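You operate a simulated robot arm through the tools that you are given. There is no shell and no other tool. Be economical: measure what you need, move in short steps, check, and stop when the job is done.

You run a simulated two-armed robot. Do the job below in one go: nothing can be reset, and whatever is moved stays where it is left.

TASK
Pick up the carton labelled "Shaft seals" from the top of the press bench with one hand, pass it to the other hand and put it on the middle shelf of the right shelving bay. Set down upright: carton.

It is judged by the outcome, as a careful person would: the job done as asked, and still so three seconds after it is handed in. It fails if anything else is knocked over, pushed out of place, dropped, spilled or broken. A push-on lid holds only when it is set on centred and level and pressed home; a screw cap is set on level and turned clockwise until tight.

THE ROBOT
Two 6-joint arms with two-finger parallel grippers on one trunk, on a base that drives. Base frame: it is fixed to the floor where the robot stands at the start and does not move with it; the origin is under the middle of the robot, x ahead of it, y to its left, z up; the surface under the hand at the start is at about z = 800. Units: mm, rad, N and s.
The left shoulder is at the start at [280, 185, 1030], the right one opposite. With the tool pointing down near the work surface each hand reaches from about 560 to 940 mm from the robot's upright axis, wherever it stands, measured 20 degrees to its own side. Places, roughly: middle shelf of the right shelving bay [3700, -3800, 900]. Payload 1.57 kg a hand.
The tool frame of a hand sits at the grasp point between the pads (the TCP): z along the fingers, y along the line on which they close. The tips reach 30 mm beyond it. The gripper opens to 80 mm. The fingers are 17 mm wide and 12 mm thick; the gripper's body (40 by 82 mm) begins 80 mm behind the TCP.
Orientation is that of the tool frame in the base frame, as a unit quaternion [x, y, z, w]. With the fingers straight down and closing along the base's y, the tool's x points along the base's -x, its y along +y and its z along -z.

THE INTERFACE
- The arms move only by the tool move_arm. It takes "left_commands", "right_commands" or both (then of equal length, played together; a hand with none holds still); each is text: rows parted by semicolons, each of 6 numbers parted by spaces: the shift along the tool's x, y, z in m, then the turn, a rotation vector about the tool's x, y, z in rad. In form: tx ty tz ax ay az; .... A call has 1 to 20 rows; each row shifts and turns the commanded pose from where the row before left it, along the tool's axes as they then stand. "left_claw" and "right_claw" are, for a hand that has rows, the closure, from 0 (fully open) to 1 (shut), set as the call begins (left out, the last holds). A row lasts 0.2 s, in which the tool goes at most 50 mm and 0.15 rad; a call with a longer step from one row to the next is refused whole, and so is a gripper value outside its range. Where a pose cannot be reached the arm comes as near as it can. A force on the tool above 40 N (or 10 N above the force at the start of the call, whichever is more), or a blocked arm, ends the call early, and 0.2 s more pass. Each finger travels about 153 mm/s and halts on what it meets, pressing with about 31 N; the grip force reading is that of the motor and also rises with nothing between the fingers. The clock runs only during rows and for 0.2 s after the last one: add rows that do not move to give the fingers time. The reply holds the time, the measured pose of the TCP, the force on the tool along the base axes, the opening and the grip force, in the units named above and with some noise, with the torque about the TCP (base axes, N m) and any sound that the robot's microphone picked up, and new pictures: "show" is both (left out), scene, wrist or none (wrist: the cameras of the hands that moved).
- Cameras (640 x 400 px; columns grow to the right, rows downward): "scene" is now at [240.6, 18.3, 1472.2]; the picture's right is [0.23, -0.97, 0.00], its down [-0.69, -0.16, -0.71] and it looks along [0.69, 0.16, -0.71] (base axes); focal length 280 px, centre (320, 200). "left" rides on the left gripper at [72, 7, -122] in its tool frame; the picture's right is [-0.09, 1.00, 0.00], its down [-0.84, -0.08, -0.54] and it looks along [-0.54, -0.05, 0.84] (tool axes); focal length 238 px, centre (320, 200). "right" rides on the right gripper at [72, -7, -122] in its tool frame; the picture's right is [0.09, 1.00, 0.00], its down [-0.84, 0.08, -0.54] and it looks along [-0.54, 0.05, 0.84] (tool axes); focal length 238 px, centre (320, 200). There is no depth. A picture from a camera that has moved, and an enlarged one, comes with that camera's place and axes in the base frame and with its lens.
- raise_lower(by): slides the trunk up (or, below 0, down) by that many mm; the arms and the scene camera ride with it, the base frame stays. It gives what a move gives, with no picture.
- roll_base(legs): drives the robot by 1 to 6 legs, each [ahead, turn to the left] in mm and rad, along the robot's own axes; the way and the turn of a leg run together, so that a leg with both is an arc; at most 1500 mm and 3.142 rad a leg. The arms and the cameras ride along, it lands a little off, and it stops where it bumps. It gives what a move gives, and a new picture of the scene camera.
- turn_head(pan, tilt): turns the head with the scene camera to pan (to the left, within 1.501 rad either way) and tilt (down, from -0.506 to 1.204), counted from straight ahead of the robot. It gives what a move gives, and a new picture of the scene camera.
- inspect(camera, box): a new picture of the part [left, top, right, bottom] of that camera's present view, enlarged. No time passes.
- finish_job(): hands the job in; it is judged then, once.

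Work in short steps. Places have to be worked out from the pictures, the camera data and where the tool is seen: move nearer, look again, correct. Check each grasp and each placing, and mend what went wrong. You have 120 turns and 260 pictures in all, those below and enlarged ones among them. Open the grippers and draw the arms clear of the work before you hand the job in, unless the task says otherwise; then end with one line.

The tools are called after "Request:" as a command line: name --argument value ..., lists and objects as JSON in quotes. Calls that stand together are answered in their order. move_arm: Moves the arms, as the interface text tells. Its arguments: {"type":"object","properties":{"left_commands":{"type":"string"},"left_claw":{"type":"number"},"right_commands":{"type":"string"},"right_claw":{"type":"number"},"show":{"type":"string","enum":["both","scene","wrist","none"]}},"required":[]} The other tools are called the same way: raise_lower (by) slides the trunk up or down; roll_base (legs) drives the base; turn_head (pan, tilt) turns the head that bears the scene camera; inspect (camera, box) takes an enlarged picture of a part of a camera's view; finish_job () hands the job in.

At the start:

```text
time: 0.0
left_eef_pos: [537.8, 286.1, 1111.8]
left_tool_rot: [0.0, 1.0, 0.001, 0.0]
left_contact_force: [0.7, -0.2, -0.1]
left_torque: [0.02, -0.01, 0.02]
left_gripper_width: 79.9
left_gripper_force: 0.1
right_eef_pos: [587.7, -159.8, 1046.5]
right_tool_rot: [0.0, 1.0, -0.001, 0.0]
right_contact_force: [-0.9, -0.5, 0.2]
right_torque: [0.01, -0.02, -0.01]
right_gripper_width: 79.9
right_gripper_force: 0.0
trunk travel left (down, up): [-725.0, 265.0]
robot x, y, heading: [1.9, -1.8, 0.001]
head pan, tilt: [0.23, 0.785]
```

scene: 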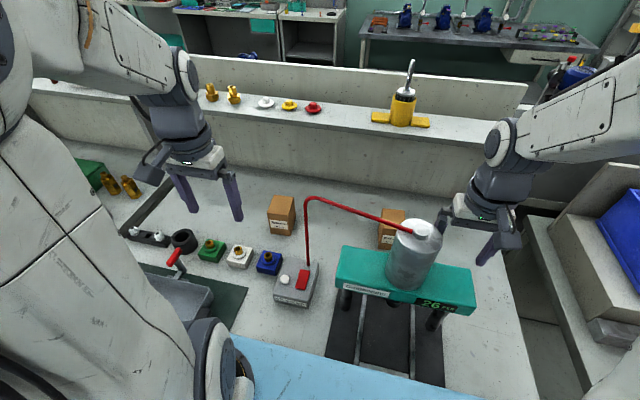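
right: 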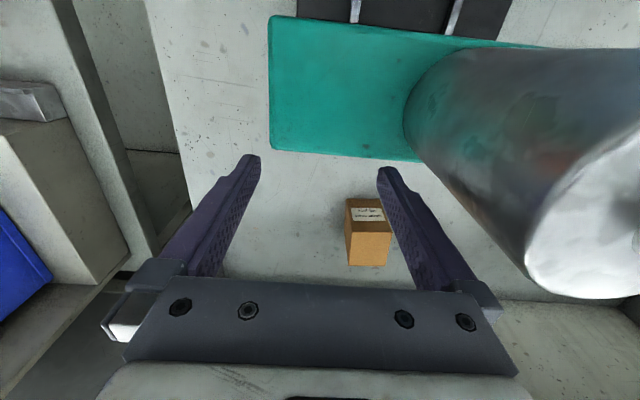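
left: 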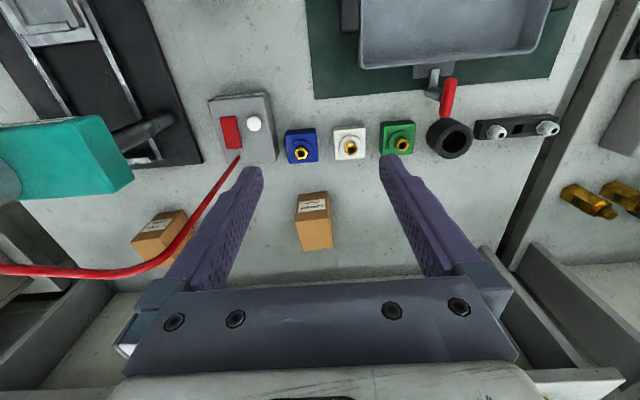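

Two cartons are visible on the bench; I need to read their labels first.

Request:
inspect --camera "left" --box '[280, 170, 350, 260]'

Request:
inspect --camera "right" --box '[330, 180, 410, 280]'

Request:
inspect --camera "scene" --box '[250, 170, 450, 290]'

```text
4.44 times, centred on (315, 215) of left
camera zoom: at [465.3, 292.1, 1233.6], right [0.09, 1.0, 0.0], down [0.84, -0.08, 0.54], along [0.54, -0.05, -0.84], focal length 1059 px, centre (342, 133)
```

zoom: 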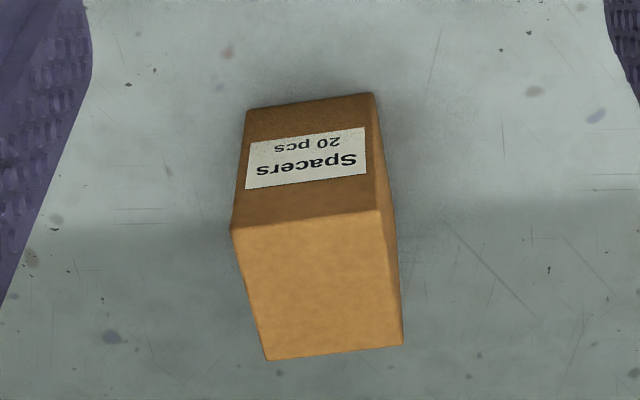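

```text
4.00 times, centred on (370, 230) of right
camera zoom: at [515.2, -167.4, 1168.8], right [-0.09, 1.0, 0.0], down [0.84, 0.08, 0.54], along [0.54, 0.05, -0.84], focal length 953 px, centre (120, 80)
```

zoom: 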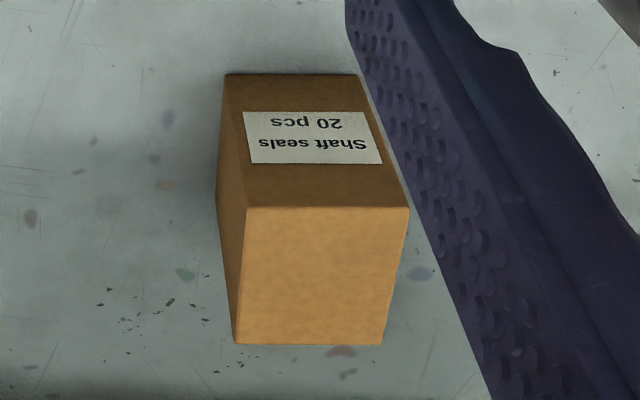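

```text
3.20 times, centred on (350, 230) of scene
camera zoom: at [240.6, 18.3, 1472.2], right [0.23, -0.97, 0.0], down [-0.69, -0.16, -0.71], along [0.69, 0.16, -0.71], focal length 897 px, centre (224, 104)
```

zoom: 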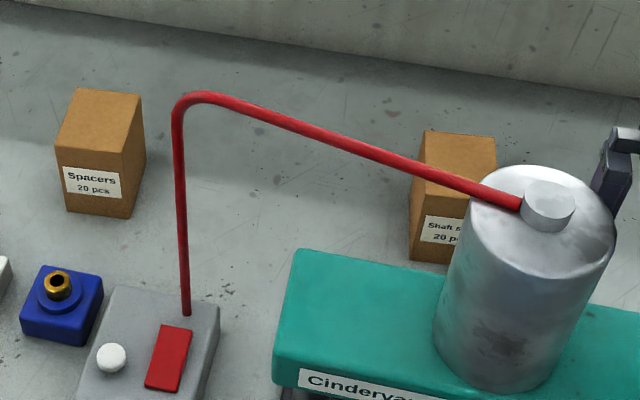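

The right-hand carton is "Shaft seals", at about (778, -64) and 63 x 73 x 94 mm, yawed by about 0.09 rad. A cylinder and a red pipe with tops near z = 1080 stand in front of it, so I raise the trunk to bring the arm in from above.

Request:
raise_lower --by 200

Request:
turn_head --pan -0.1 --tilt 0.8

```text
time: 2.2
left_eef_pos: [537.0, 286.4, 1311.8]
left_tool_rot: [0.001, 1.0, 0.0, -0.001]
left_contact_force: [-0.5, -0.3, -0.4]
left_torque: [0.0, -0.01, -0.02]
left_gripper_width: 79.7
left_gripper_force: 0.1
right_eef_pos: [587.1, -159.0, 1246.1]
right_tool_rot: [0.0, 1.0, -0.001, 0.0]
right_contact_force: [0.3, 0.2, -0.1]
right_torque: [0.0, 0.03, 0.02]
right_gripper_width: 80.0
right_gripper_force: 0.0
trunk travel left (down, up): [-925.0, 65.0]
robot x, y, heading: [5.7, 0.1, -0.007]
head pan, tilt: [0.23, 0.785]
```

```text
time: 3.0
left_eef_pos: [537.9, 286.8, 1311.1]
left_tool_rot: [0.0, 1.0, 0.002, -0.001]
left_contact_force: [0.2, -0.2, 0.2]
left_torque: [-0.07, -0.03, -0.04]
left_gripper_width: 79.9
left_gripper_force: 0.1
right_eef_pos: [586.6, -159.2, 1246.6]
right_tool_rot: [0.0, 1.0, 0.0, 0.0]
right_contact_force: [-0.4, -0.4, 0.4]
right_torque: [0.01, -0.01, 0.02]
right_gripper_width: 80.3
right_gripper_force: 0.0
trunk travel left (down, up): [-925.0, 65.0]
robot x, y, heading: [0.0, 1.2, -0.004]
head pan, tilt: [-0.099, 0.799]
camera scene: at [241.7, -8.2, 1671.1], right [-0.1, -1.0, 0.0], down [-0.71, 0.07, -0.7], along [0.69, -0.07, -0.72], focal length 280 px, centre (320, 200)
```

scene: 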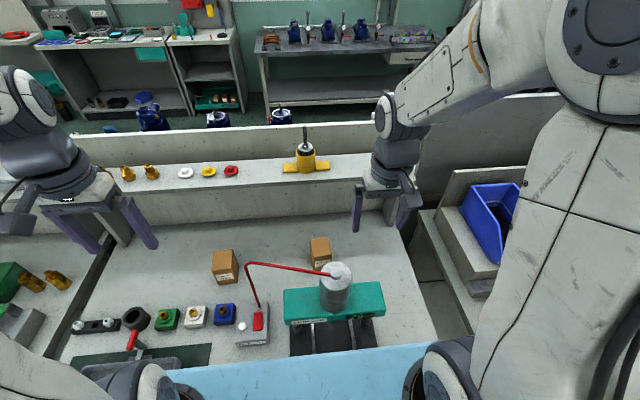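

The elbow rides high, with room over the cylinder. I move the right hand forward and left, well above the carton, and look again.

Request:
move_arm --right_commands "-0.033 0.024 0 0 0 0;-0.033 0.024 0 0 0 0;-0.033 0.024 0 0 0 0;-0.033 0.024 0 0 0 0;0 0 0 0 0 0" --right_claw 0

```text
time: 4.2
left_eef_pos: [537.7, 288.3, 1311.8]
left_tool_rot: [0.0, 1.0, 0.0, -0.001]
left_contact_force: [0.7, 0.0, 0.3]
left_torque: [-0.02, 0.0, -0.01]
left_gripper_width: 79.9
left_gripper_force: 0.1
right_eef_pos: [721.1, -60.5, 1247.7]
right_tool_rot: [0.0, 1.0, 0.0, 0.0]
right_contact_force: [0.3, -0.4, -0.8]
right_torque: [0.0, 0.01, 0.0]
right_gripper_width: 80.1
right_gripper_force: 0.0
trunk travel left (down, up): [-925.0, 65.0]
robot x, y, heading: [1.3, 3.7, 0.002]
head pan, tilt: [-0.099, 0.799]
camera scene: at [242.1, -8.1, 1671.0], right [-0.1, -1.0, 0.0], down [-0.71, 0.07, -0.7], along [0.69, -0.07, -0.72], focal length 280 px, centre (320, 200)
camera right: at [648.5, -69.5, 1370.4], right [-0.09, 1.0, 0.0], down [0.84, 0.08, 0.54], along [0.54, 0.05, -0.84], focal length 238 px, centre (320, 200)
```

scene: 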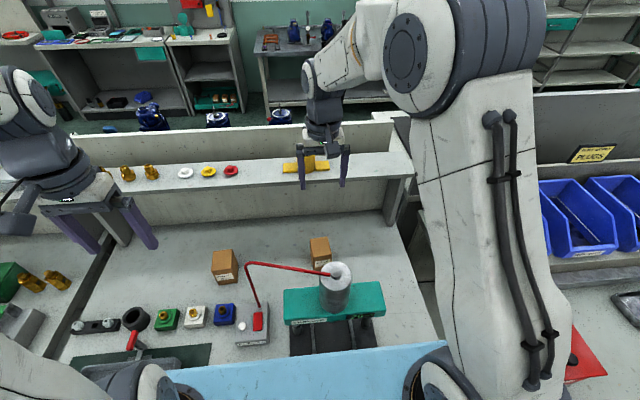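
right: 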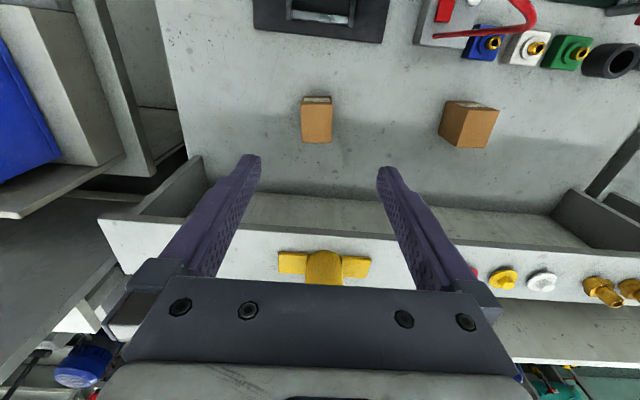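

The carton is well in view. I enlarge it to measure.

Request:
inspect --camera "right" --box '[280, 80, 360, 160]'

```text
5.00 times, centred on (320, 120) of right
camera zoom: at [648.5, -69.5, 1370.4], right [-0.09, 1.0, 0.0], down [0.84, 0.08, 0.54], along [0.54, 0.05, -0.84], focal length 1192 px, centre (320, 600)
```

zoom: 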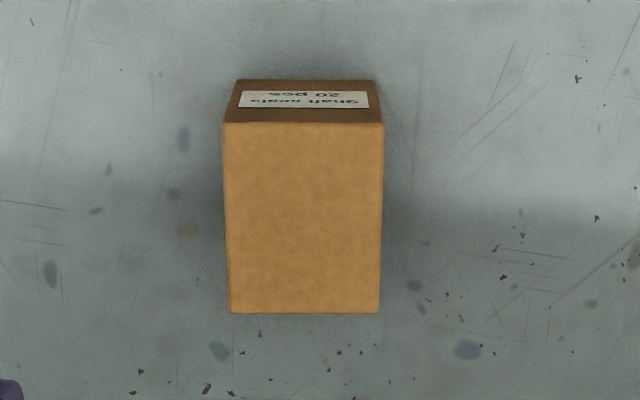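

Carton centre is about (780, -64), its top at about 887, yaw +0.09. I line up over it and go down to z ≈ 950, keeping the fingertips above it, then look.

Request:
move_arm --right_commands "-0.03 -0.001 0 0 0 0;-0.03 -0.002 0 0 0 0;0 0 0 0 0 -0.09;0 0 0.048 0 0 0;0 0 0.048 0 0 0;0 0 0.048 0 0 0;0 0 0.048 0 0 0;0 0 0.048 0 0 0;0 0 0.048 0 0 0;0 0 0 0 0 0"

```text
time: 6.4
left_eef_pos: [537.5, 285.5, 1311.5]
left_tool_rot: [0.0, 1.0, 0.0, -0.001]
left_contact_force: [0.1, 0.1, 0.6]
left_torque: [0.01, 0.01, -0.02]
left_gripper_width: 79.7
left_gripper_force: 0.0
right_eef_pos: [779.5, -66.1, 955.6]
right_tool_rot: [-0.046, 0.999, 0.0, -0.001]
right_contact_force: [0.7, 0.1, 0.6]
right_torque: [0.0, -0.01, -0.02]
right_gripper_width: 80.1
right_gripper_force: 0.1
trunk travel left (down, up): [-925.0, 65.0]
robot x, y, heading: [-6.0, 0.9, 0.0]
head pan, tilt: [-0.099, 0.799]
camera scene: at [242.0, -8.2, 1671.1], right [-0.1, -1.0, 0.0], down [-0.71, 0.07, -0.7], along [0.69, -0.07, -0.72], focal length 280 px, centre (320, 200)
camera right: at [707.6, -79.3, 1078.5], right [-0.18, 0.98, 0.0], down [0.83, 0.15, 0.54], along [0.53, 0.1, -0.84], focal length 238 px, centre (320, 200)
```

scene: 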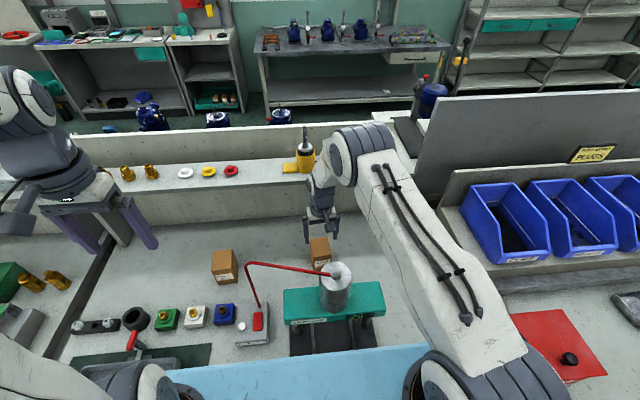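
right: 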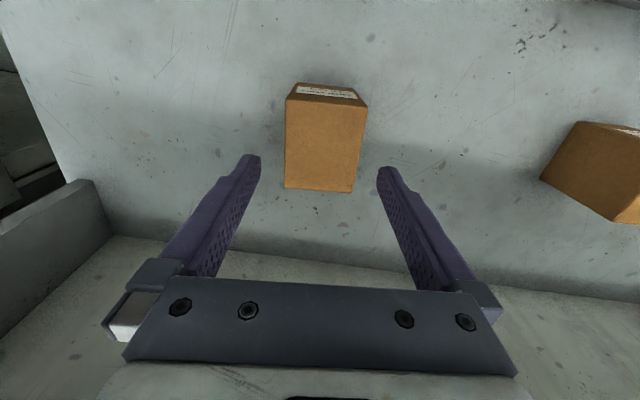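

Corners give a centre of about (778, -63) and yaw 0.09, which matches the hand. I lower to z ≈ 872 and then close.

Request:
move_arm --right_commands "0 0 0.03 0 0 0;0 0 0.03 0 0 0;0 0 0.022 0 0 0;0 0 0 0 0 0" --show "wrist"

```text
time: 7.4
left_eef_pos: [537.9, 286.5, 1310.7]
left_tool_rot: [0.001, 1.0, 0.0, 0.0]
left_contact_force: [-0.6, -0.7, -0.4]
left_torque: [-0.05, 0.04, 0.0]
left_gripper_width: 80.1
left_gripper_force: 0.1
right_eef_pos: [777.9, -65.0, 875.7]
right_tool_rot: [-0.046, 0.999, -0.001, 0.0]
right_contact_force: [0.4, 0.1, -0.2]
right_torque: [0.01, -0.02, 0.02]
right_gripper_width: 80.2
right_gripper_force: 0.1
trunk travel left (down, up): [-925.0, 65.0]
robot x, y, heading: [2.8, 2.7, -0.005]
head pan, tilt: [-0.099, 0.799]
camera right: at [707.0, -79.8, 997.1], right [-0.18, 0.98, 0.0], down [0.83, 0.15, 0.54], along [0.53, 0.1, -0.84], focal length 238 px, centre (320, 200)
```

right: 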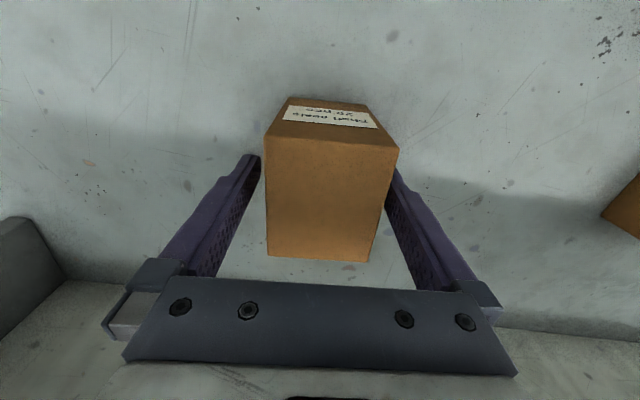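

The fingers straddle the carton with clearance on both sides. I close.

Request:
move_arm --right_commands "0 0 0 0 0 0;0 0 0 0 0 0;0 0 0 0 0 0" --right_claw 1 --show "wrist"

```text
time: 8.2
left_eef_pos: [535.8, 287.0, 1310.5]
left_tool_rot: [0.0, 1.0, 0.001, -0.001]
left_contact_force: [-0.6, 0.5, -0.9]
left_torque: [-0.01, 0.01, -0.01]
left_gripper_width: 80.1
left_gripper_force: 0.0
right_eef_pos: [778.4, -65.5, 874.8]
right_tool_rot: [-0.045, 0.999, 0.0, 0.0]
right_contact_force: [1.1, 0.5, 0.2]
right_torque: [-0.04, -0.14, 0.02]
right_gripper_width: 61.7
right_gripper_force: 31.0
trunk travel left (down, up): [-925.0, 65.0]
robot x, y, heading: [-1.8, 2.6, 0.001]
head pan, tilt: [-0.099, 0.799]
camera right: at [706.9, -79.8, 997.3], right [-0.18, 0.98, 0.0], down [0.83, 0.15, 0.54], along [0.53, 0.1, -0.84], focal length 238 px, centre (320, 200)
```

right: 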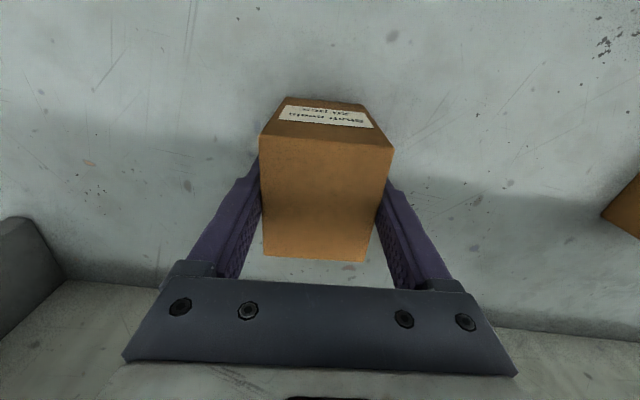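

Gripped at 61.7 mm. I lift straight up, slowly at first.

Request:
move_arm --right_commands "0 0 -0.01 0 0 0;0 0 -0.02 0 0 0;0 0 -0.04 0 0 0;0 0 -0.045 0 0 0;0 0 -0.045 0 0 0;0 0 -0.045 0 0 0;0 0 -0.045 0 0 0;0 0 -0.045 0 0 0;0 0 -0.045 0 0 0;0 0 -0.03 0 0 0;0 0 0 0 0 0"

```text
time: 10.6
left_eef_pos: [537.9, 286.9, 1311.3]
left_tool_rot: [0.0, 1.0, 0.001, 0.0]
left_contact_force: [-0.1, -0.7, 0.1]
left_torque: [0.01, -0.04, 0.02]
left_gripper_width: 79.8
left_gripper_force: 0.2
right_eef_pos: [779.9, -67.0, 1251.1]
right_tool_rot: [-0.046, 0.999, -0.001, 0.0]
right_contact_force: [-0.8, 0.2, -2.5]
right_torque: [-0.01, -0.02, -0.02]
right_gripper_width: 61.7
right_gripper_force: 31.1
trunk travel left (down, up): [-925.0, 65.0]
robot x, y, heading: [-0.7, -1.7, 0.002]
head pan, tilt: [-0.099, 0.799]
camera scene: at [241.8, -8.3, 1671.1], right [-0.1, -1.0, 0.0], down [-0.71, 0.07, -0.7], along [0.69, -0.07, -0.72], focal length 280 px, centre (320, 200)
camera right: at [707.7, -81.6, 1372.4], right [-0.18, 0.98, 0.0], down [0.83, 0.15, 0.54], along [0.53, 0.1, -0.84], focal length 238 px, centre (320, 200)
```

scene: 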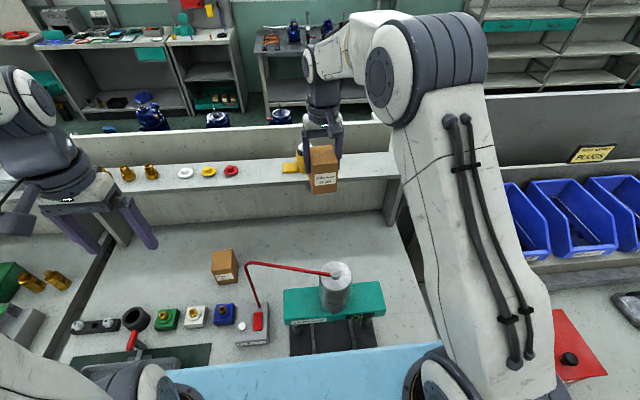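
right: 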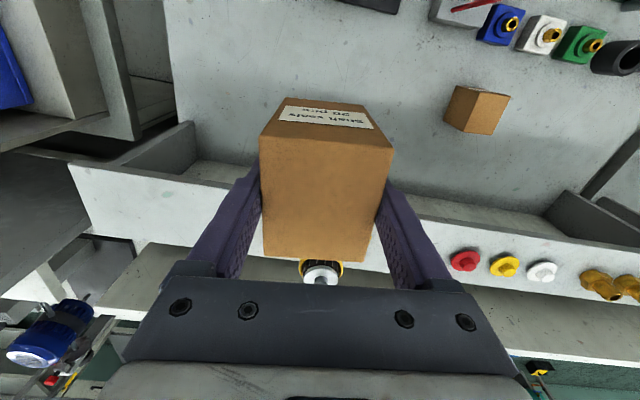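

The carton is held (about 0.25 kg). I look around for the route and for free space behind.

Request:
turn_head --pan -1.5 --tilt 0.45

Request:
turn_head --pan -0.75 --tilt 0.35

Request:
turn_head --pan 1.5 --tilt 0.5

```text
time: 12.1
left_eef_pos: [537.2, 286.7, 1310.4]
left_tool_rot: [0.0, 1.0, 0.001, -0.001]
left_contact_force: [-0.8, -0.4, -0.3]
left_torque: [0.01, -0.02, 0.01]
left_gripper_width: 80.1
left_gripper_force: 0.1
right_eef_pos: [779.5, -66.4, 1250.0]
right_tool_rot: [-0.045, 0.999, 0.0, 0.001]
right_contact_force: [0.1, 0.6, -2.0]
right_torque: [-0.01, -0.02, -0.01]
right_gripper_width: 61.6
right_gripper_force: 30.7
trunk travel left (down, up): [-925.0, 65.0]
robot x, y, heading: [-3.0, -2.6, -0.001]
head pan, tilt: [-1.499, 0.45]
camera scene: at [168.2, -91.9, 1701.5], right [-1.0, -0.07, 0.0], down [-0.03, 0.43, -0.9], along [0.06, -0.9, -0.44], focal length 280 px, centre (320, 200)
```

scene: 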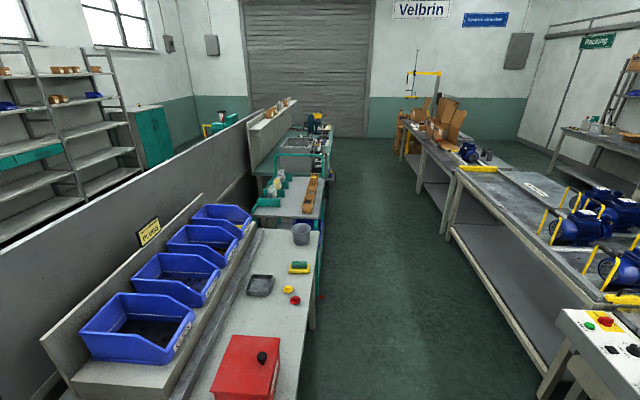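

```text
time: 13.2
left_eef_pos: [536.5, 286.1, 1310.7]
left_tool_rot: [0.0, 1.0, 0.001, -0.001]
left_contact_force: [0.0, 0.6, 0.0]
left_torque: [0.01, 0.04, 0.0]
left_gripper_width: 80.1
left_gripper_force: 0.0
right_eef_pos: [778.4, -66.6, 1250.4]
right_tool_rot: [-0.044, 0.999, 0.0, -0.001]
right_contact_force: [-0.1, -0.3, -3.1]
right_torque: [0.01, -0.01, 0.01]
right_gripper_width: 62.1
right_gripper_force: 31.2
trunk travel left (down, up): [-925.0, 65.0]
robot x, y, heading: [0.4, 1.1, 0.003]
head pan, tilt: [-0.75, 0.351]
camera scene: at [229.6, -63.8, 1710.7], right [-0.68, -0.73, 0.0], down [-0.25, 0.23, -0.94], along [0.69, -0.64, -0.34], focal length 280 px, centre (320, 200)
```

scene: 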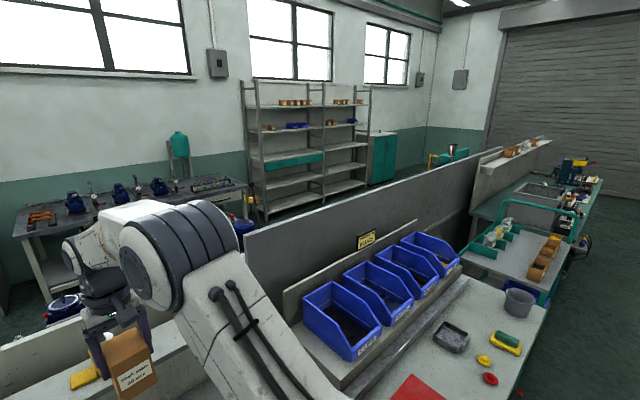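

```text
time: 15.3
left_eef_pos: [537.2, 285.6, 1310.3]
left_tool_rot: [0.0, 1.0, 0.001, -0.002]
left_contact_force: [0.6, 0.9, 0.0]
left_torque: [0.0, 0.01, -0.04]
left_gripper_width: 80.1
left_gripper_force: 0.0
right_eef_pos: [779.8, -67.6, 1250.7]
right_tool_rot: [-0.045, 0.999, 0.0, 0.0]
right_contact_force: [-0.3, -0.6, -2.6]
right_torque: [0.03, -0.02, -0.01]
right_gripper_width: 61.9
right_gripper_force: 31.0
trunk travel left (down, up): [-925.0, 65.0]
robot x, y, heading: [1.2, 2.5, 0.002]
head pan, tilt: [1.499, 0.499]
camera scene: at [168.1, 90.5, 1697.0], right [1.0, -0.07, 0.0], down [-0.03, -0.48, -0.88], along [0.06, 0.88, -0.48], focal length 280 px, centre (320, 200)
```

scene: 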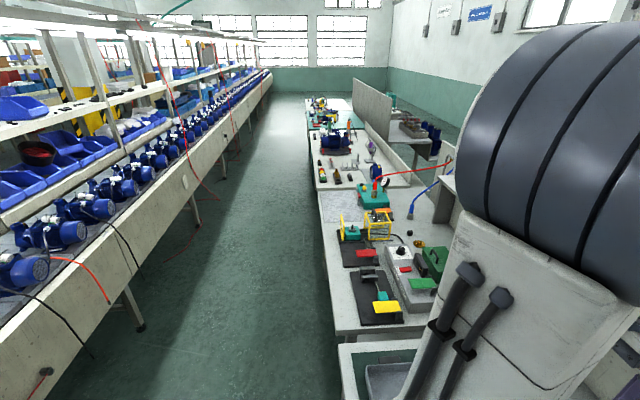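

The route is clear: down the aisle to the right, around the end of the bench row, and back to the shelving. First I do the handover here, high above the bench. I bring the left hand forward and start rolling it so its camera will sit on top when it points ahead.

Request:
turn_head --pan 0.1 --tilt 0.65

Request:
move_arm --left_commands "-0.028 -0.018 0 0 0 0;-0.028 -0.018 0 0 0 0;-0.028 -0.018 0 0 0 0;-0.028 -0.018 0 0 0 0;-0.028 -0.018 0 0 0 0;0 0 0 0 0 0.1496;0 0 0 0 0 0.1496;0 0 0 0 0 0.1496;0 0 0 0 0 0.1496;0 0 0 0 0 0.1496;0 0 0 0 0 0.1496;0 0 0 0 0 0.1496;0 0 0 0 0 0.1496;0 0 0 0 0 0.1496;0 0 0 0 0 0.1496;0 0 0 0 0 0" --left_claw 0

```text
time: 16.9
left_eef_pos: [536.2, 286.2, 1310.7]
left_tool_rot: [-0.001, 1.0, 0.001, -0.001]
left_contact_force: [-0.3, -0.2, 0.2]
left_torque: [-0.01, -0.02, -0.01]
left_gripper_width: 80.0
left_gripper_force: 0.1
right_eef_pos: [778.8, -67.5, 1250.2]
right_tool_rot: [-0.046, 0.999, 0.0, 0.0]
right_contact_force: [0.0, -0.7, -2.5]
right_torque: [0.0, 0.0, 0.0]
right_gripper_width: 61.9
right_gripper_force: 30.7
trunk travel left (down, up): [-925.0, 65.0]
robot x, y, heading: [4.3, -0.8, 0.001]
head pan, tilt: [0.099, 0.649]
camera scene: at [248.0, 8.4, 1683.7], right [0.1, -0.99, 0.0], down [-0.6, -0.06, -0.8], along [0.79, 0.08, -0.6], focal length 280 px, centre (320, 200)
```

scene: 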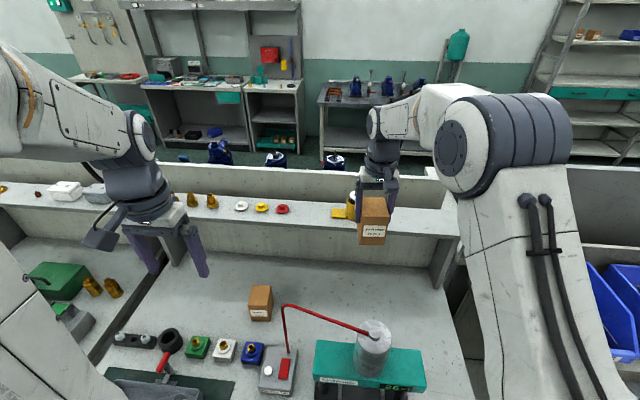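

```text
time: 20.2
left_eef_pos: [677.2, 195.7, 1310.6]
left_tool_rot: [0.68, 0.733, 0.0, -0.001]
left_contact_force: [-0.4, -0.8, -0.1]
left_torque: [0.02, -0.02, -0.02]
left_gripper_width: 80.0
left_gripper_force: 0.2
right_eef_pos: [778.6, -67.2, 1250.4]
right_tool_rot: [-0.045, 0.999, 0.0, 0.0]
right_contact_force: [1.0, -0.6, -2.2]
right_torque: [-0.01, -0.01, -0.01]
right_gripper_width: 61.7
right_gripper_force: 31.1
trunk travel left (down, up): [-925.0, 65.0]
robot x, y, heading: [-0.9, -1.6, 0.002]
head pan, tilt: [0.099, 0.649]
camera scene: at [248.0, 8.3, 1683.6], right [0.1, -1.0, 0.0], down [-0.6, -0.06, -0.8], along [0.79, 0.08, -0.6], focal length 280 px, centre (320, 200)
camera left: at [678.7, 267.1, 1432.8], right [1.0, -0.02, 0.0], down [-0.02, -0.84, 0.54], along [-0.01, -0.54, -0.84], focal length 238 px, centre (320, 200)
```

scene: 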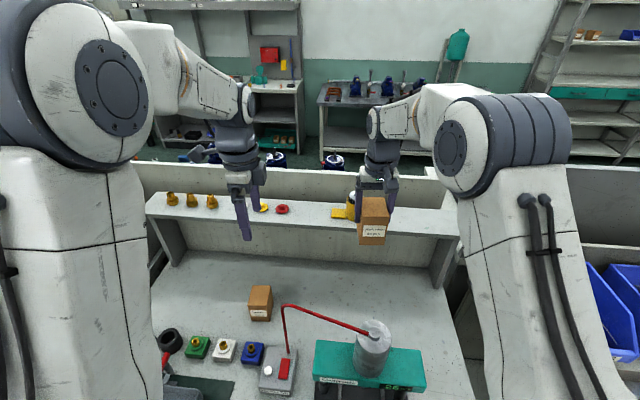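
left: 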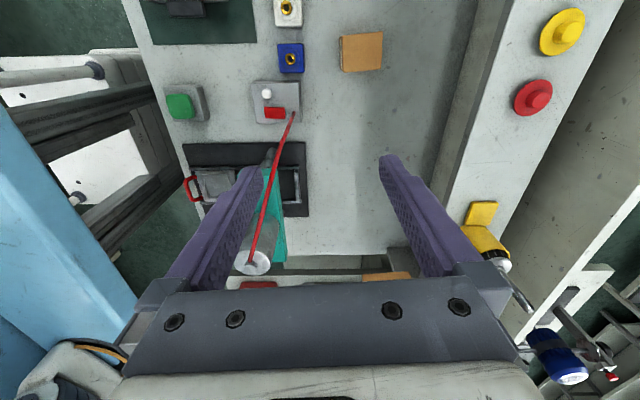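

The roll works so far. I finish it.

Request:
move_arm --left_commands "0 0 0 0 0 0.1496;0 0 0 0 0 0.1496;0 0 0 0 0 0.1496;0 0 0 0 0 0.1496;0 0 0 0 0 0.1496;0 0 0 0 0 0.1496;0 0 0 0 0 0.1496;0 0 0 0 0 0.1496;0 0 0 0 0 0.1496;0 0 0 0 0 0.1496;0 0 0 0 0 0.1496;0 0 0 0 0 0" --show "none"

```text
time: 22.9
left_eef_pos: [674.7, 153.6, 1308.6]
left_tool_rot: [1.0, 0.011, 0.001, -0.014]
left_contact_force: [0.3, 1.1, -0.9]
left_torque: [0.0, 0.01, 0.01]
left_gripper_width: 79.9
left_gripper_force: 0.1
left hand out of reach, approached as far as the arm can: row 11
right_eef_pos: [779.2, -68.3, 1250.6]
right_tool_rot: [-0.045, 0.999, 0.0, 0.0]
right_contact_force: [0.6, -0.9, -2.6]
right_torque: [-0.05, 0.02, 0.04]
right_gripper_width: 61.7
right_gripper_force: 30.7
trunk travel left (down, up): [-925.0, 65.0]
robot x, y, heading: [2.0, -2.0, -0.002]
head pan, tilt: [0.099, 0.649]
```

Nearly complete; it met a limit that eases as the hand moves to the right. I shift the left hand to y ≈ 100 and pitch it up to point ahead, 25° down, while raising the right hand by 60 mm.

Request:
move_arm --left_commands "0 0.03 0 0 0 0;0 0.025 0 0 0 0;0 0 0 0 0.1418 0;0 0 0 0 0.1418 0;0 0 0 0 0.1418 0;0 0 0 0 0.1418 0;0 0 0 0 0.1418 0;0 0 0 0 0.1418 0;0 0 0 0 0.1418 0;0 0 0 0 0.1418 0;0 0 0 0 0 0" --right_commands "0 0 -0.03 0 0 0;0 0 -0.03 0 0 0;0 0 0 0 0 0;0 0 0 0 0 0;0 0 0 0 0 0;0 0 0 0 0 0;0 0 0 0 0 0;0 0 0 0 0 0;0 0 0 0 0 0;0 0 0 0 0 0;0 0 0 0 0 0"

```text
time: 25.2
left_eef_pos: [697.0, 86.6, 1316.0]
left_tool_rot: [0.844, -0.001, 0.536, 0.0]
left_contact_force: [0.3, 0.0, -0.7]
left_torque: [0.0, 0.0, 0.0]
left_gripper_width: 79.9
left_gripper_force: 0.1
left hand out of reach, approached as far as the arm can: row 9, 10
right_eef_pos: [776.6, -68.2, 1309.9]
right_tool_rot: [-0.046, 0.999, 0.0, 0.0]
right_contact_force: [-0.8, 0.0, -3.5]
right_torque: [-0.01, 0.01, 0.03]
right_gripper_width: 61.4
right_gripper_force: 30.8
trunk travel left (down, up): [-925.0, 65.0]
robot x, y, heading: [-1.5, -1.9, -0.002]
head pan, tilt: [0.099, 0.649]
camera scene: at [248.2, 8.2, 1683.6], right [0.1, -1.0, 0.0], down [-0.6, -0.06, -0.8], along [0.79, 0.08, -0.6], focal length 280 px, centre (320, 200)
camera right: at [706.1, -82.3, 1432.3], right [-0.18, 0.98, 0.0], down [0.83, 0.15, 0.54], along [0.53, 0.1, -0.84], focal length 238 px, centre (320, 200)
camera left: at [616.6, 79.3, 1433.4], right [-0.04, -1.0, -0.09], down [-0.85, 0.08, -0.53], along [0.53, 0.05, -0.85], focal length 238 px, centre (320, 200)
```

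scene: 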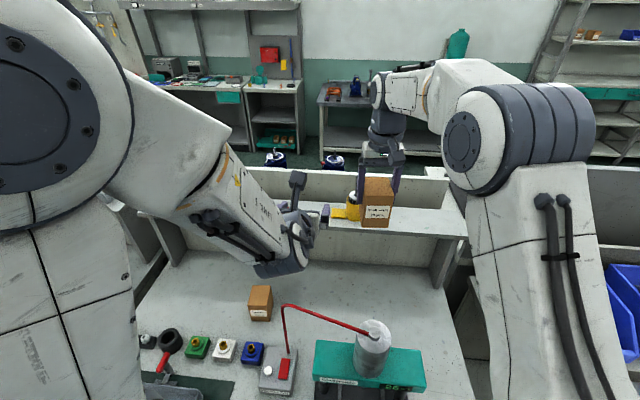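
right: 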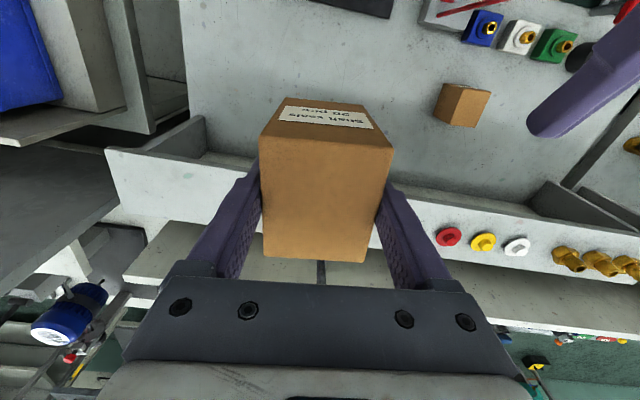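
left: 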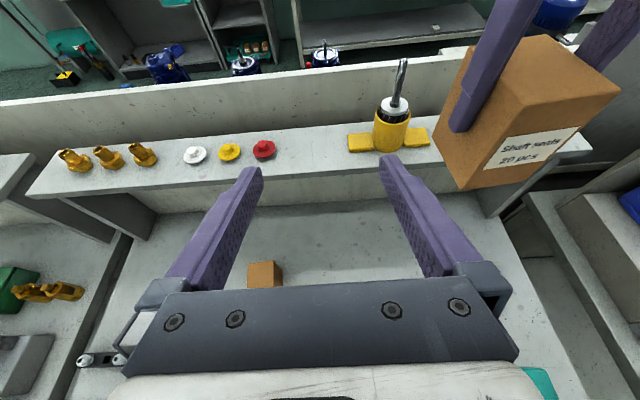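

Pointing ahead works. To keep the two hand cameras apart I reduce the downward pitch to about 10°, yaw left by 0.09 to match the carton, and move the right hand 50 mm further forward.

Request:
move_arm --left_commands "0 0 0 0 0.131 0;0 0 0 0 0.131 0;-0.025 0 0.03 0 0 0;0 0 0 0.0886 0 -0.0156;0 0 0 0 0 0" --right_commands "-0.025 -0.0022 0 0 0 0;-0.025 -0.0022 0 0 0 0;0 0 0 0 0 0;0 0 0 0 0 0;0 0 0 0 0 0"

```text
time: 26.4
left_eef_pos: [744.9, 76.6, 1292.2]
left_tool_rot: [0.766, 0.034, 0.641, -0.03]
left_contact_force: [0.6, -0.1, 0.4]
left_torque: [-0.01, -0.01, 0.04]
left_gripper_width: 79.9
left_gripper_force: 0.0
left hand out of reach, approached as far as the arm can: row 1, 2
right_eef_pos: [830.0, -68.6, 1307.6]
right_tool_rot: [-0.046, 0.999, 0.0, 0.001]
right_contact_force: [-0.3, -0.2, -3.1]
right_torque: [-0.03, 0.01, 0.0]
right_gripper_width: 62.0
right_gripper_force: 30.9
trunk travel left (down, up): [-925.0, 65.0]
robot x, y, heading: [1.0, -0.5, -0.004]
head pan, tilt: [0.099, 0.649]
camera scene: at [247.8, 8.1, 1683.7], right [0.1, -0.99, 0.0], down [-0.6, -0.06, -0.8], along [0.79, 0.08, -0.6], focal length 280 px, centre (320, 200)
camera right: at [757.4, -82.4, 1430.4], right [-0.18, 0.98, 0.0], down [0.83, 0.15, 0.54], along [0.53, 0.1, -0.84], focal length 238 px, centre (320, 200)
camera left: at [639.5, 58.9, 1385.1], right [0.07, -0.99, -0.09], down [-0.68, 0.02, -0.73], along [0.73, 0.12, -0.68], focal length 238 px, centre (320, 200)
```

scene: 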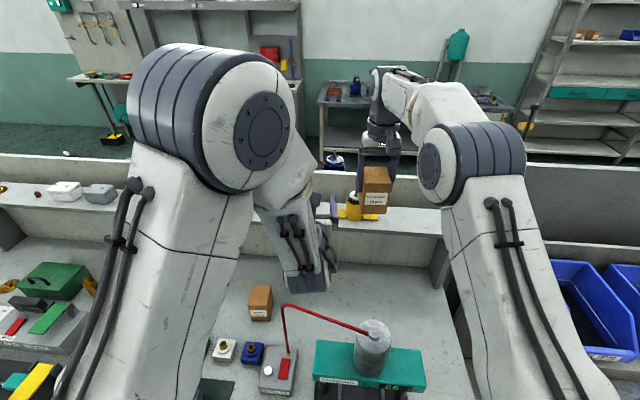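
right: 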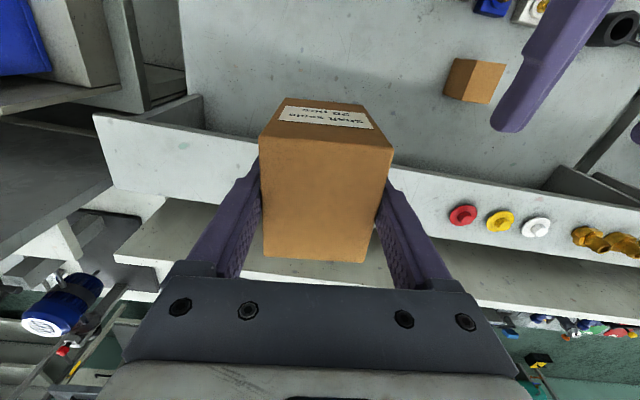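
left: 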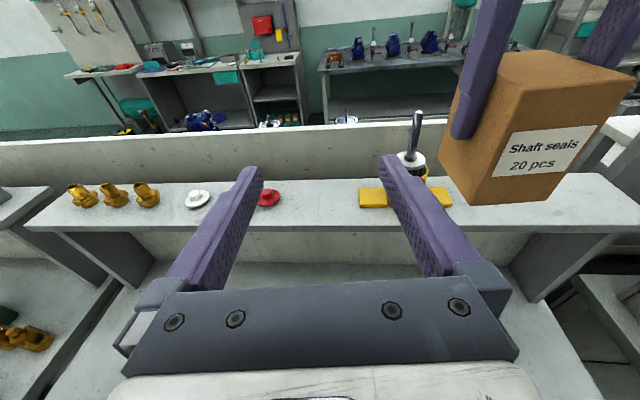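

Left hand attitude is right on (10° down, yaw 0.09). I move it sideways to the pre-grasp point behind the carton, about 105 mm back.

Request:
move_arm --left_commands "-0.0163 -0.0018 -0.0173 0 0 0;-0.0004 0.0384 -0.0027 0 0 0;-0.0004 0.0384 -0.0027 0 0 0;-0.0004 0.0384 -0.0027 0 0 0;-0.0004 0.0384 -0.0027 0 0 0;0 0 0 0 0 0"

```text
time: 27.9
left_eef_pos: [730.4, -77.2, 1278.1]
left_tool_rot: [0.766, 0.034, 0.642, -0.031]
left_contact_force: [0.7, 0.7, 0.3]
left_torque: [0.0, -0.01, -0.01]
left_gripper_width: 79.9
left_gripper_force: 0.0
right_eef_pos: [828.5, -68.1, 1307.9]
right_tool_rot: [-0.046, 0.999, 0.0, 0.001]
right_contact_force: [0.1, 0.0, -2.5]
right_torque: [0.02, 0.0, -0.02]
right_gripper_width: 61.9
right_gripper_force: 30.9
trunk travel left (down, up): [-925.0, 65.0]
robot x, y, heading: [3.0, 2.1, -0.002]
head pan, tilt: [0.099, 0.649]
camera scene: at [247.9, 8.0, 1683.7], right [0.1, -0.99, 0.0], down [-0.6, -0.06, -0.8], along [0.79, 0.08, -0.6], focal length 280 px, centre (320, 200)
camera left: at [623.4, -95.4, 1370.9], right [0.07, -0.99, -0.09], down [-0.69, 0.02, -0.73], along [0.72, 0.12, -0.68], focal length 238 px, centre (320, 200)
```

scene: 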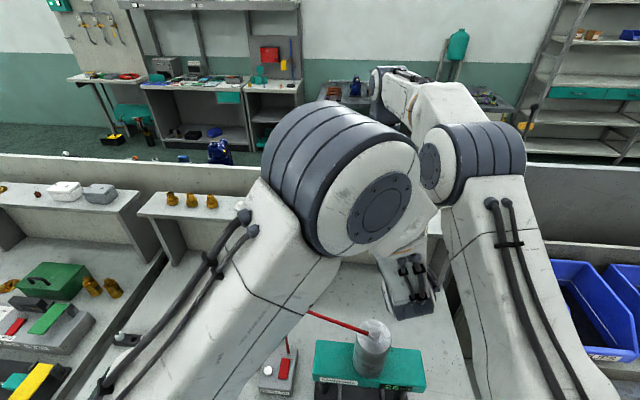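
left: 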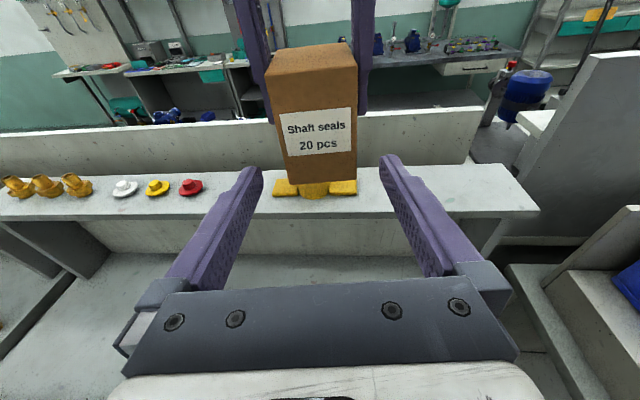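

The pictures confirm the carton's bottom is at about z = 1234 and centred on the left hand's line. I advance half way and check the elbow clearance.

Request:
move_arm --left_commands "0 0 0.017 0 0 0;0 0 0.017 0 0 0;0 0 0.016 0 0 0;0 0 0 0 0 0"

```text
time: 28.9
left_eef_pos: [779.8, -72.5, 1271.4]
left_tool_rot: [0.766, 0.034, 0.641, -0.03]
left_contact_force: [0.5, -1.1, 0.3]
left_torque: [0.01, -0.01, 0.01]
left_gripper_width: 80.1
left_gripper_force: 0.0
right_eef_pos: [830.0, -68.2, 1308.2]
right_tool_rot: [-0.046, 0.999, 0.0, 0.0]
right_contact_force: [0.2, -0.4, -3.6]
right_torque: [0.01, 0.02, -0.02]
right_gripper_width: 61.7
right_gripper_force: 30.8
trunk travel left (down, up): [-925.0, 65.0]
robot x, y, heading: [1.5, 0.3, -0.001]
head pan, tilt: [0.099, 0.649]
camera scene: at [248.1, 8.3, 1683.6], right [0.1, -1.0, 0.0], down [-0.6, -0.06, -0.8], along [0.79, 0.08, -0.6], focal length 280 px, centre (320, 200)
camera left: at [672.7, -90.2, 1363.6], right [0.07, -0.99, -0.09], down [-0.69, 0.02, -0.73], along [0.72, 0.12, -0.68], focal length 238 px, centre (320, 200)
```

scene: 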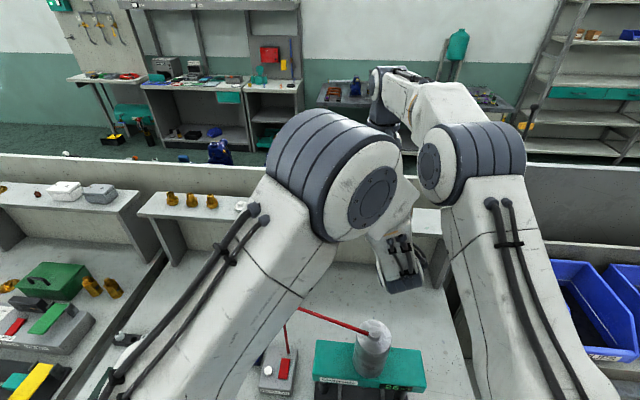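
left: 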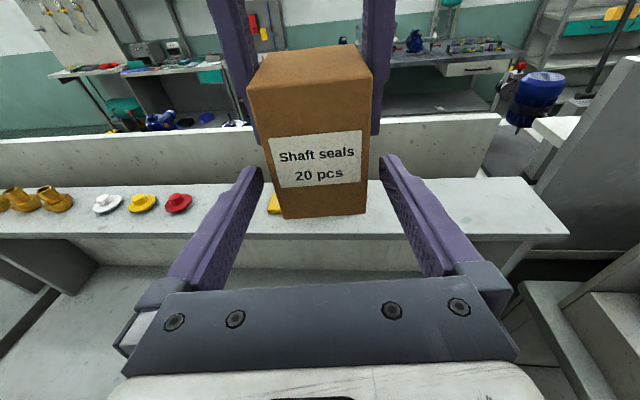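

The clearance grows and the carton is centred between the fingers. I advance the rest of the way.

Request:
move_arm --left_commands "0 0 0.017 0 0 0;0 0 0.017 0 0 0;0 0 0.016 0 0 0;0 0 0 0 0 0" --show "wrist"

```text
time: 29.9
left_eef_pos: [827.1, -69.0, 1262.8]
left_tool_rot: [0.766, 0.034, 0.641, -0.03]
left_contact_force: [-1.3, 0.2, 0.2]
left_torque: [0.01, 0.0, -0.01]
left_gripper_width: 80.1
left_gripper_force: 0.1
right_eef_pos: [828.9, -69.0, 1308.0]
right_tool_rot: [-0.045, 0.999, 0.0, 0.0]
right_contact_force: [0.0, 0.5, -2.9]
right_torque: [0.01, 0.04, 0.02]
right_gripper_width: 61.7
right_gripper_force: 30.8
trunk travel left (down, up): [-925.0, 65.0]
robot x, y, heading: [-3.2, 0.2, -0.002]
head pan, tilt: [0.099, 0.649]
camera left: at [720.7, -86.2, 1355.7], right [0.07, -0.99, -0.09], down [-0.68, 0.02, -0.73], along [0.73, 0.12, -0.68], focal length 238 px, centre (320, 200)
```

left: 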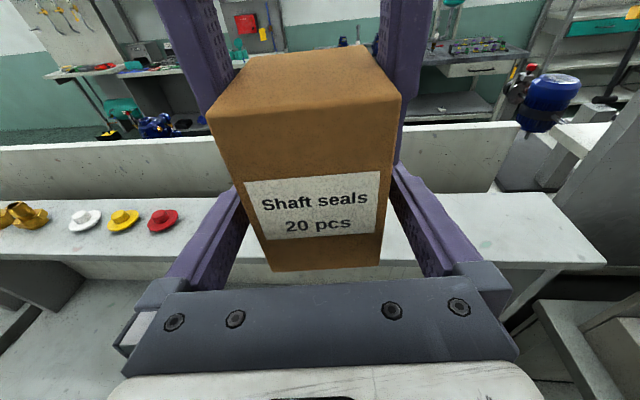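

In position. I drop 2 mm for finger clearance and close the left hand while the right still holds.

Request:
move_arm --left_commands "-0.002 0 0 0 0 0;0 0 0 0 0 0" --show "none"

Request:
move_arm --left_commands "0 0 0 0 0 0;0 0 0 0 0 0;0 0 0 0 0 0" --left_claw 1 --show "wrist"

```text
time: 30.4
left_eef_pos: [827.9, -69.5, 1260.3]
left_tool_rot: [0.765, 0.033, 0.642, -0.029]
left_contact_force: [-0.3, -0.4, 0.0]
left_torque: [-0.02, 0.0, 0.0]
left_gripper_width: 80.0
left_gripper_force: 0.1
right_eef_pos: [829.3, -69.0, 1309.2]
right_tool_rot: [-0.045, 0.999, 0.0, 0.0]
right_contact_force: [0.6, -0.5, -1.3]
right_torque: [-0.02, -0.02, 0.01]
right_gripper_width: 61.8
right_gripper_force: 31.1
trunk travel left (down, up): [-925.0, 65.0]
robot x, y, heading: [-0.2, 0.1, 0.002]
head pan, tilt: [0.099, 0.649]
```

```text
time: 31.2
left_eef_pos: [827.4, -67.7, 1260.8]
left_tool_rot: [0.765, 0.034, 0.642, -0.03]
left_contact_force: [1.2, -0.2, -1.0]
left_torque: [-0.07, -0.08, -0.14]
left_gripper_width: 61.9
left_gripper_force: 31.3
right_eef_pos: [828.6, -68.2, 1307.9]
right_tool_rot: [-0.045, 0.999, 0.0, 0.0]
right_contact_force: [0.0, 0.4, -2.1]
right_torque: [0.08, 0.03, 0.12]
right_gripper_width: 61.5
right_gripper_force: 30.8
trunk travel left (down, up): [-925.0, 65.0]
robot x, y, heading: [-2.1, 1.3, -0.004]
head pan, tilt: [0.099, 0.649]
camera left: at [720.4, -85.8, 1353.0], right [0.07, -0.99, -0.09], down [-0.68, 0.02, -0.73], along [0.72, 0.12, -0.68], focal length 238 px, centre (320, 200)
```

left: 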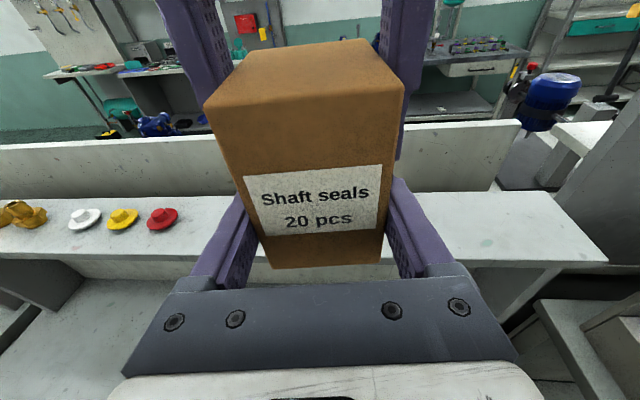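

Both hands hold the carton at 62 mm. I open the right hand and raise it clear.

Request:
move_arm --right_commands "0 0 0 0 0 0;0 0 0 0 0 0;0 0 0 0 0 0;0 0 -0.02 0 0 0;0 0 -0.03 0 0 0;0 0 -0.03 0 0 0;0 0 -0.03 0 0 0;0 0 0 0 0 0" --right_claw 0

Request:
inspect --camera "left" --box '[0, 0, 640, 400]'

```text
time: 33.0
left_eef_pos: [826.8, -62.3, 1257.7]
left_tool_rot: [0.767, 0.036, 0.64, -0.034]
left_contact_force: [-0.3, 0.8, 0.4]
left_torque: [0.03, 0.04, 0.04]
left_gripper_width: 61.7
left_gripper_force: 31.1
right_eef_pos: [815.2, -73.1, 1401.1]
right_tool_rot: [-0.043, 0.999, 0.0, 0.001]
right_contact_force: [-0.2, 0.1, 0.9]
right_torque: [0.01, 0.0, -0.02]
right_gripper_width: 79.7
right_gripper_force: 0.1
right hand out of reach, approached as far as the arm can: row 6, 7
trunk travel left (down, up): [-925.0, 65.0]
robot x, y, heading: [5.7, 0.3, 0.004]
head pan, tilt: [0.099, 0.649]
camera scene: at [247.4, 8.3, 1683.8], right [0.1, -1.0, 0.0], down [-0.6, -0.06, -0.8], along [0.79, 0.08, -0.6], focal length 280 px, centre (320, 200)
camera right: at [744.6, -86.0, 1523.4], right [-0.18, 0.98, 0.0], down [0.83, 0.15, 0.54], along [0.53, 0.1, -0.84], focal length 238 px, centre (320, 200)
```

scene: 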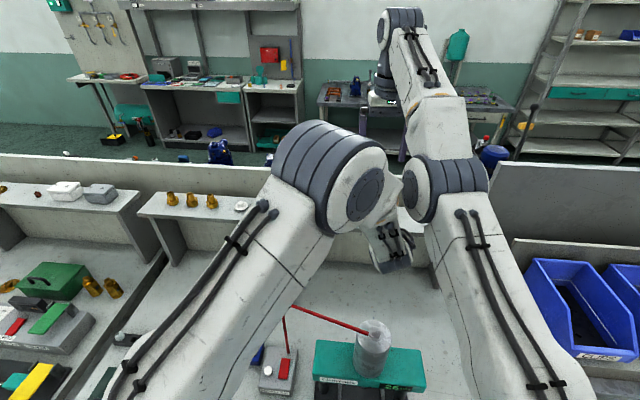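
right: 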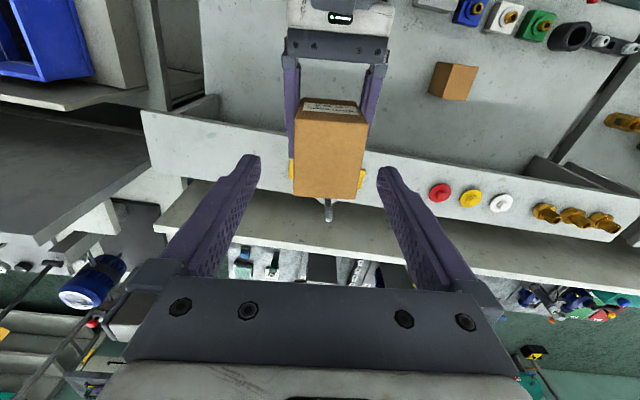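

```text
1.00 times, centred on (320, 200) of left (not enlarged: the box is as wide or as high as the picture)
camera zoom: at [722.2, -81.1, 1351.2], right [0.08, -0.99, -0.1], down [-0.69, 0.01, -0.73], along [0.72, 0.13, -0.68], focal length 238 px, centre (320, 200)
```

zoom: 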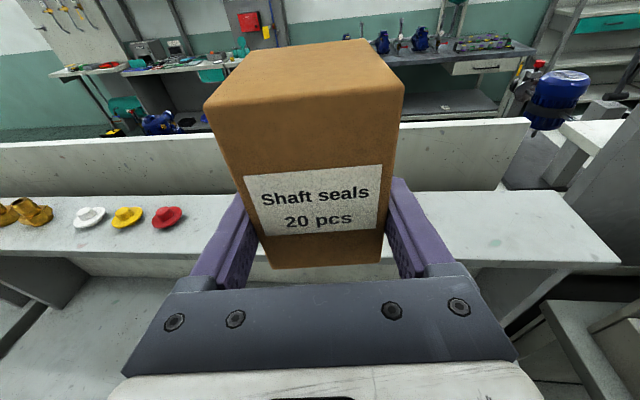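

The carton is held by the left hand alone. The elbows touch lightly (the left hand shifted 5 mm), so I move the right hand away to the right at once.

Request:
move_arm --right_commands "0 -0.04 0 0 0 0;0 -0.04 0 0 0 0;0 -0.04 0 0 0 0;0 -0.04 0 0 0 0;0 -0.04 0 0 0 0;0 0 0 0 0 0"

```text
time: 34.5
left_eef_pos: [826.8, -68.8, 1261.1]
left_tool_rot: [0.766, 0.034, 0.642, -0.03]
left_contact_force: [0.3, -0.3, -3.0]
left_torque: [0.0, 0.02, -0.02]
left_gripper_width: 61.5
left_gripper_force: 30.8
right_eef_pos: [831.7, -267.1, 1385.9]
right_tool_rot: [-0.045, 0.999, 0.0, 0.0]
right_contact_force: [0.5, -0.2, -0.1]
right_torque: [-0.03, 0.01, 0.01]
right_gripper_width: 79.7
right_gripper_force: 0.0
right hand out of reach, approached as far as the arm can: row 1, 4, 5
trunk travel left (down, up): [-925.0, 65.0]
robot x, y, heading: [0.9, 0.4, 0.002]
head pan, tilt: [0.099, 0.649]
camera scene: at [248.2, 7.9, 1683.6], right [0.1, -1.0, 0.0], down [-0.6, -0.06, -0.8], along [0.79, 0.08, -0.6], focal length 280 px, centre (320, 200)
camera right: at [759.8, -280.7, 1508.1], right [-0.18, 0.98, 0.0], down [0.83, 0.15, 0.54], along [0.53, 0.1, -0.84], focal length 238 px, centre (320, 200)
```

scene: 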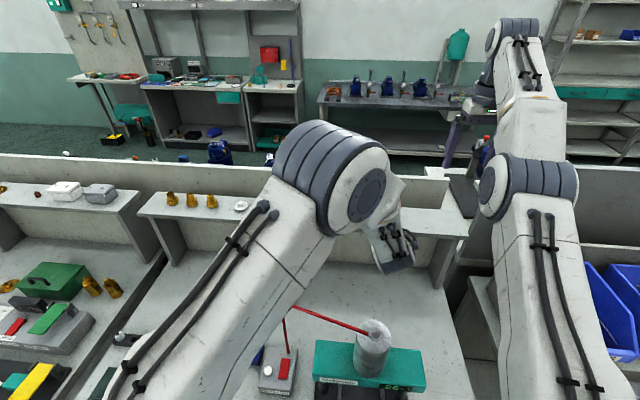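
right: 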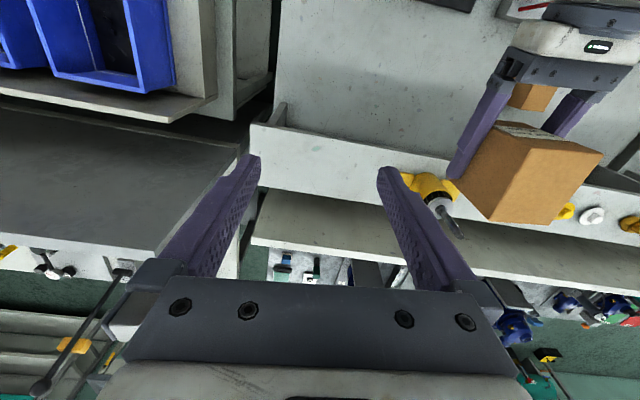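

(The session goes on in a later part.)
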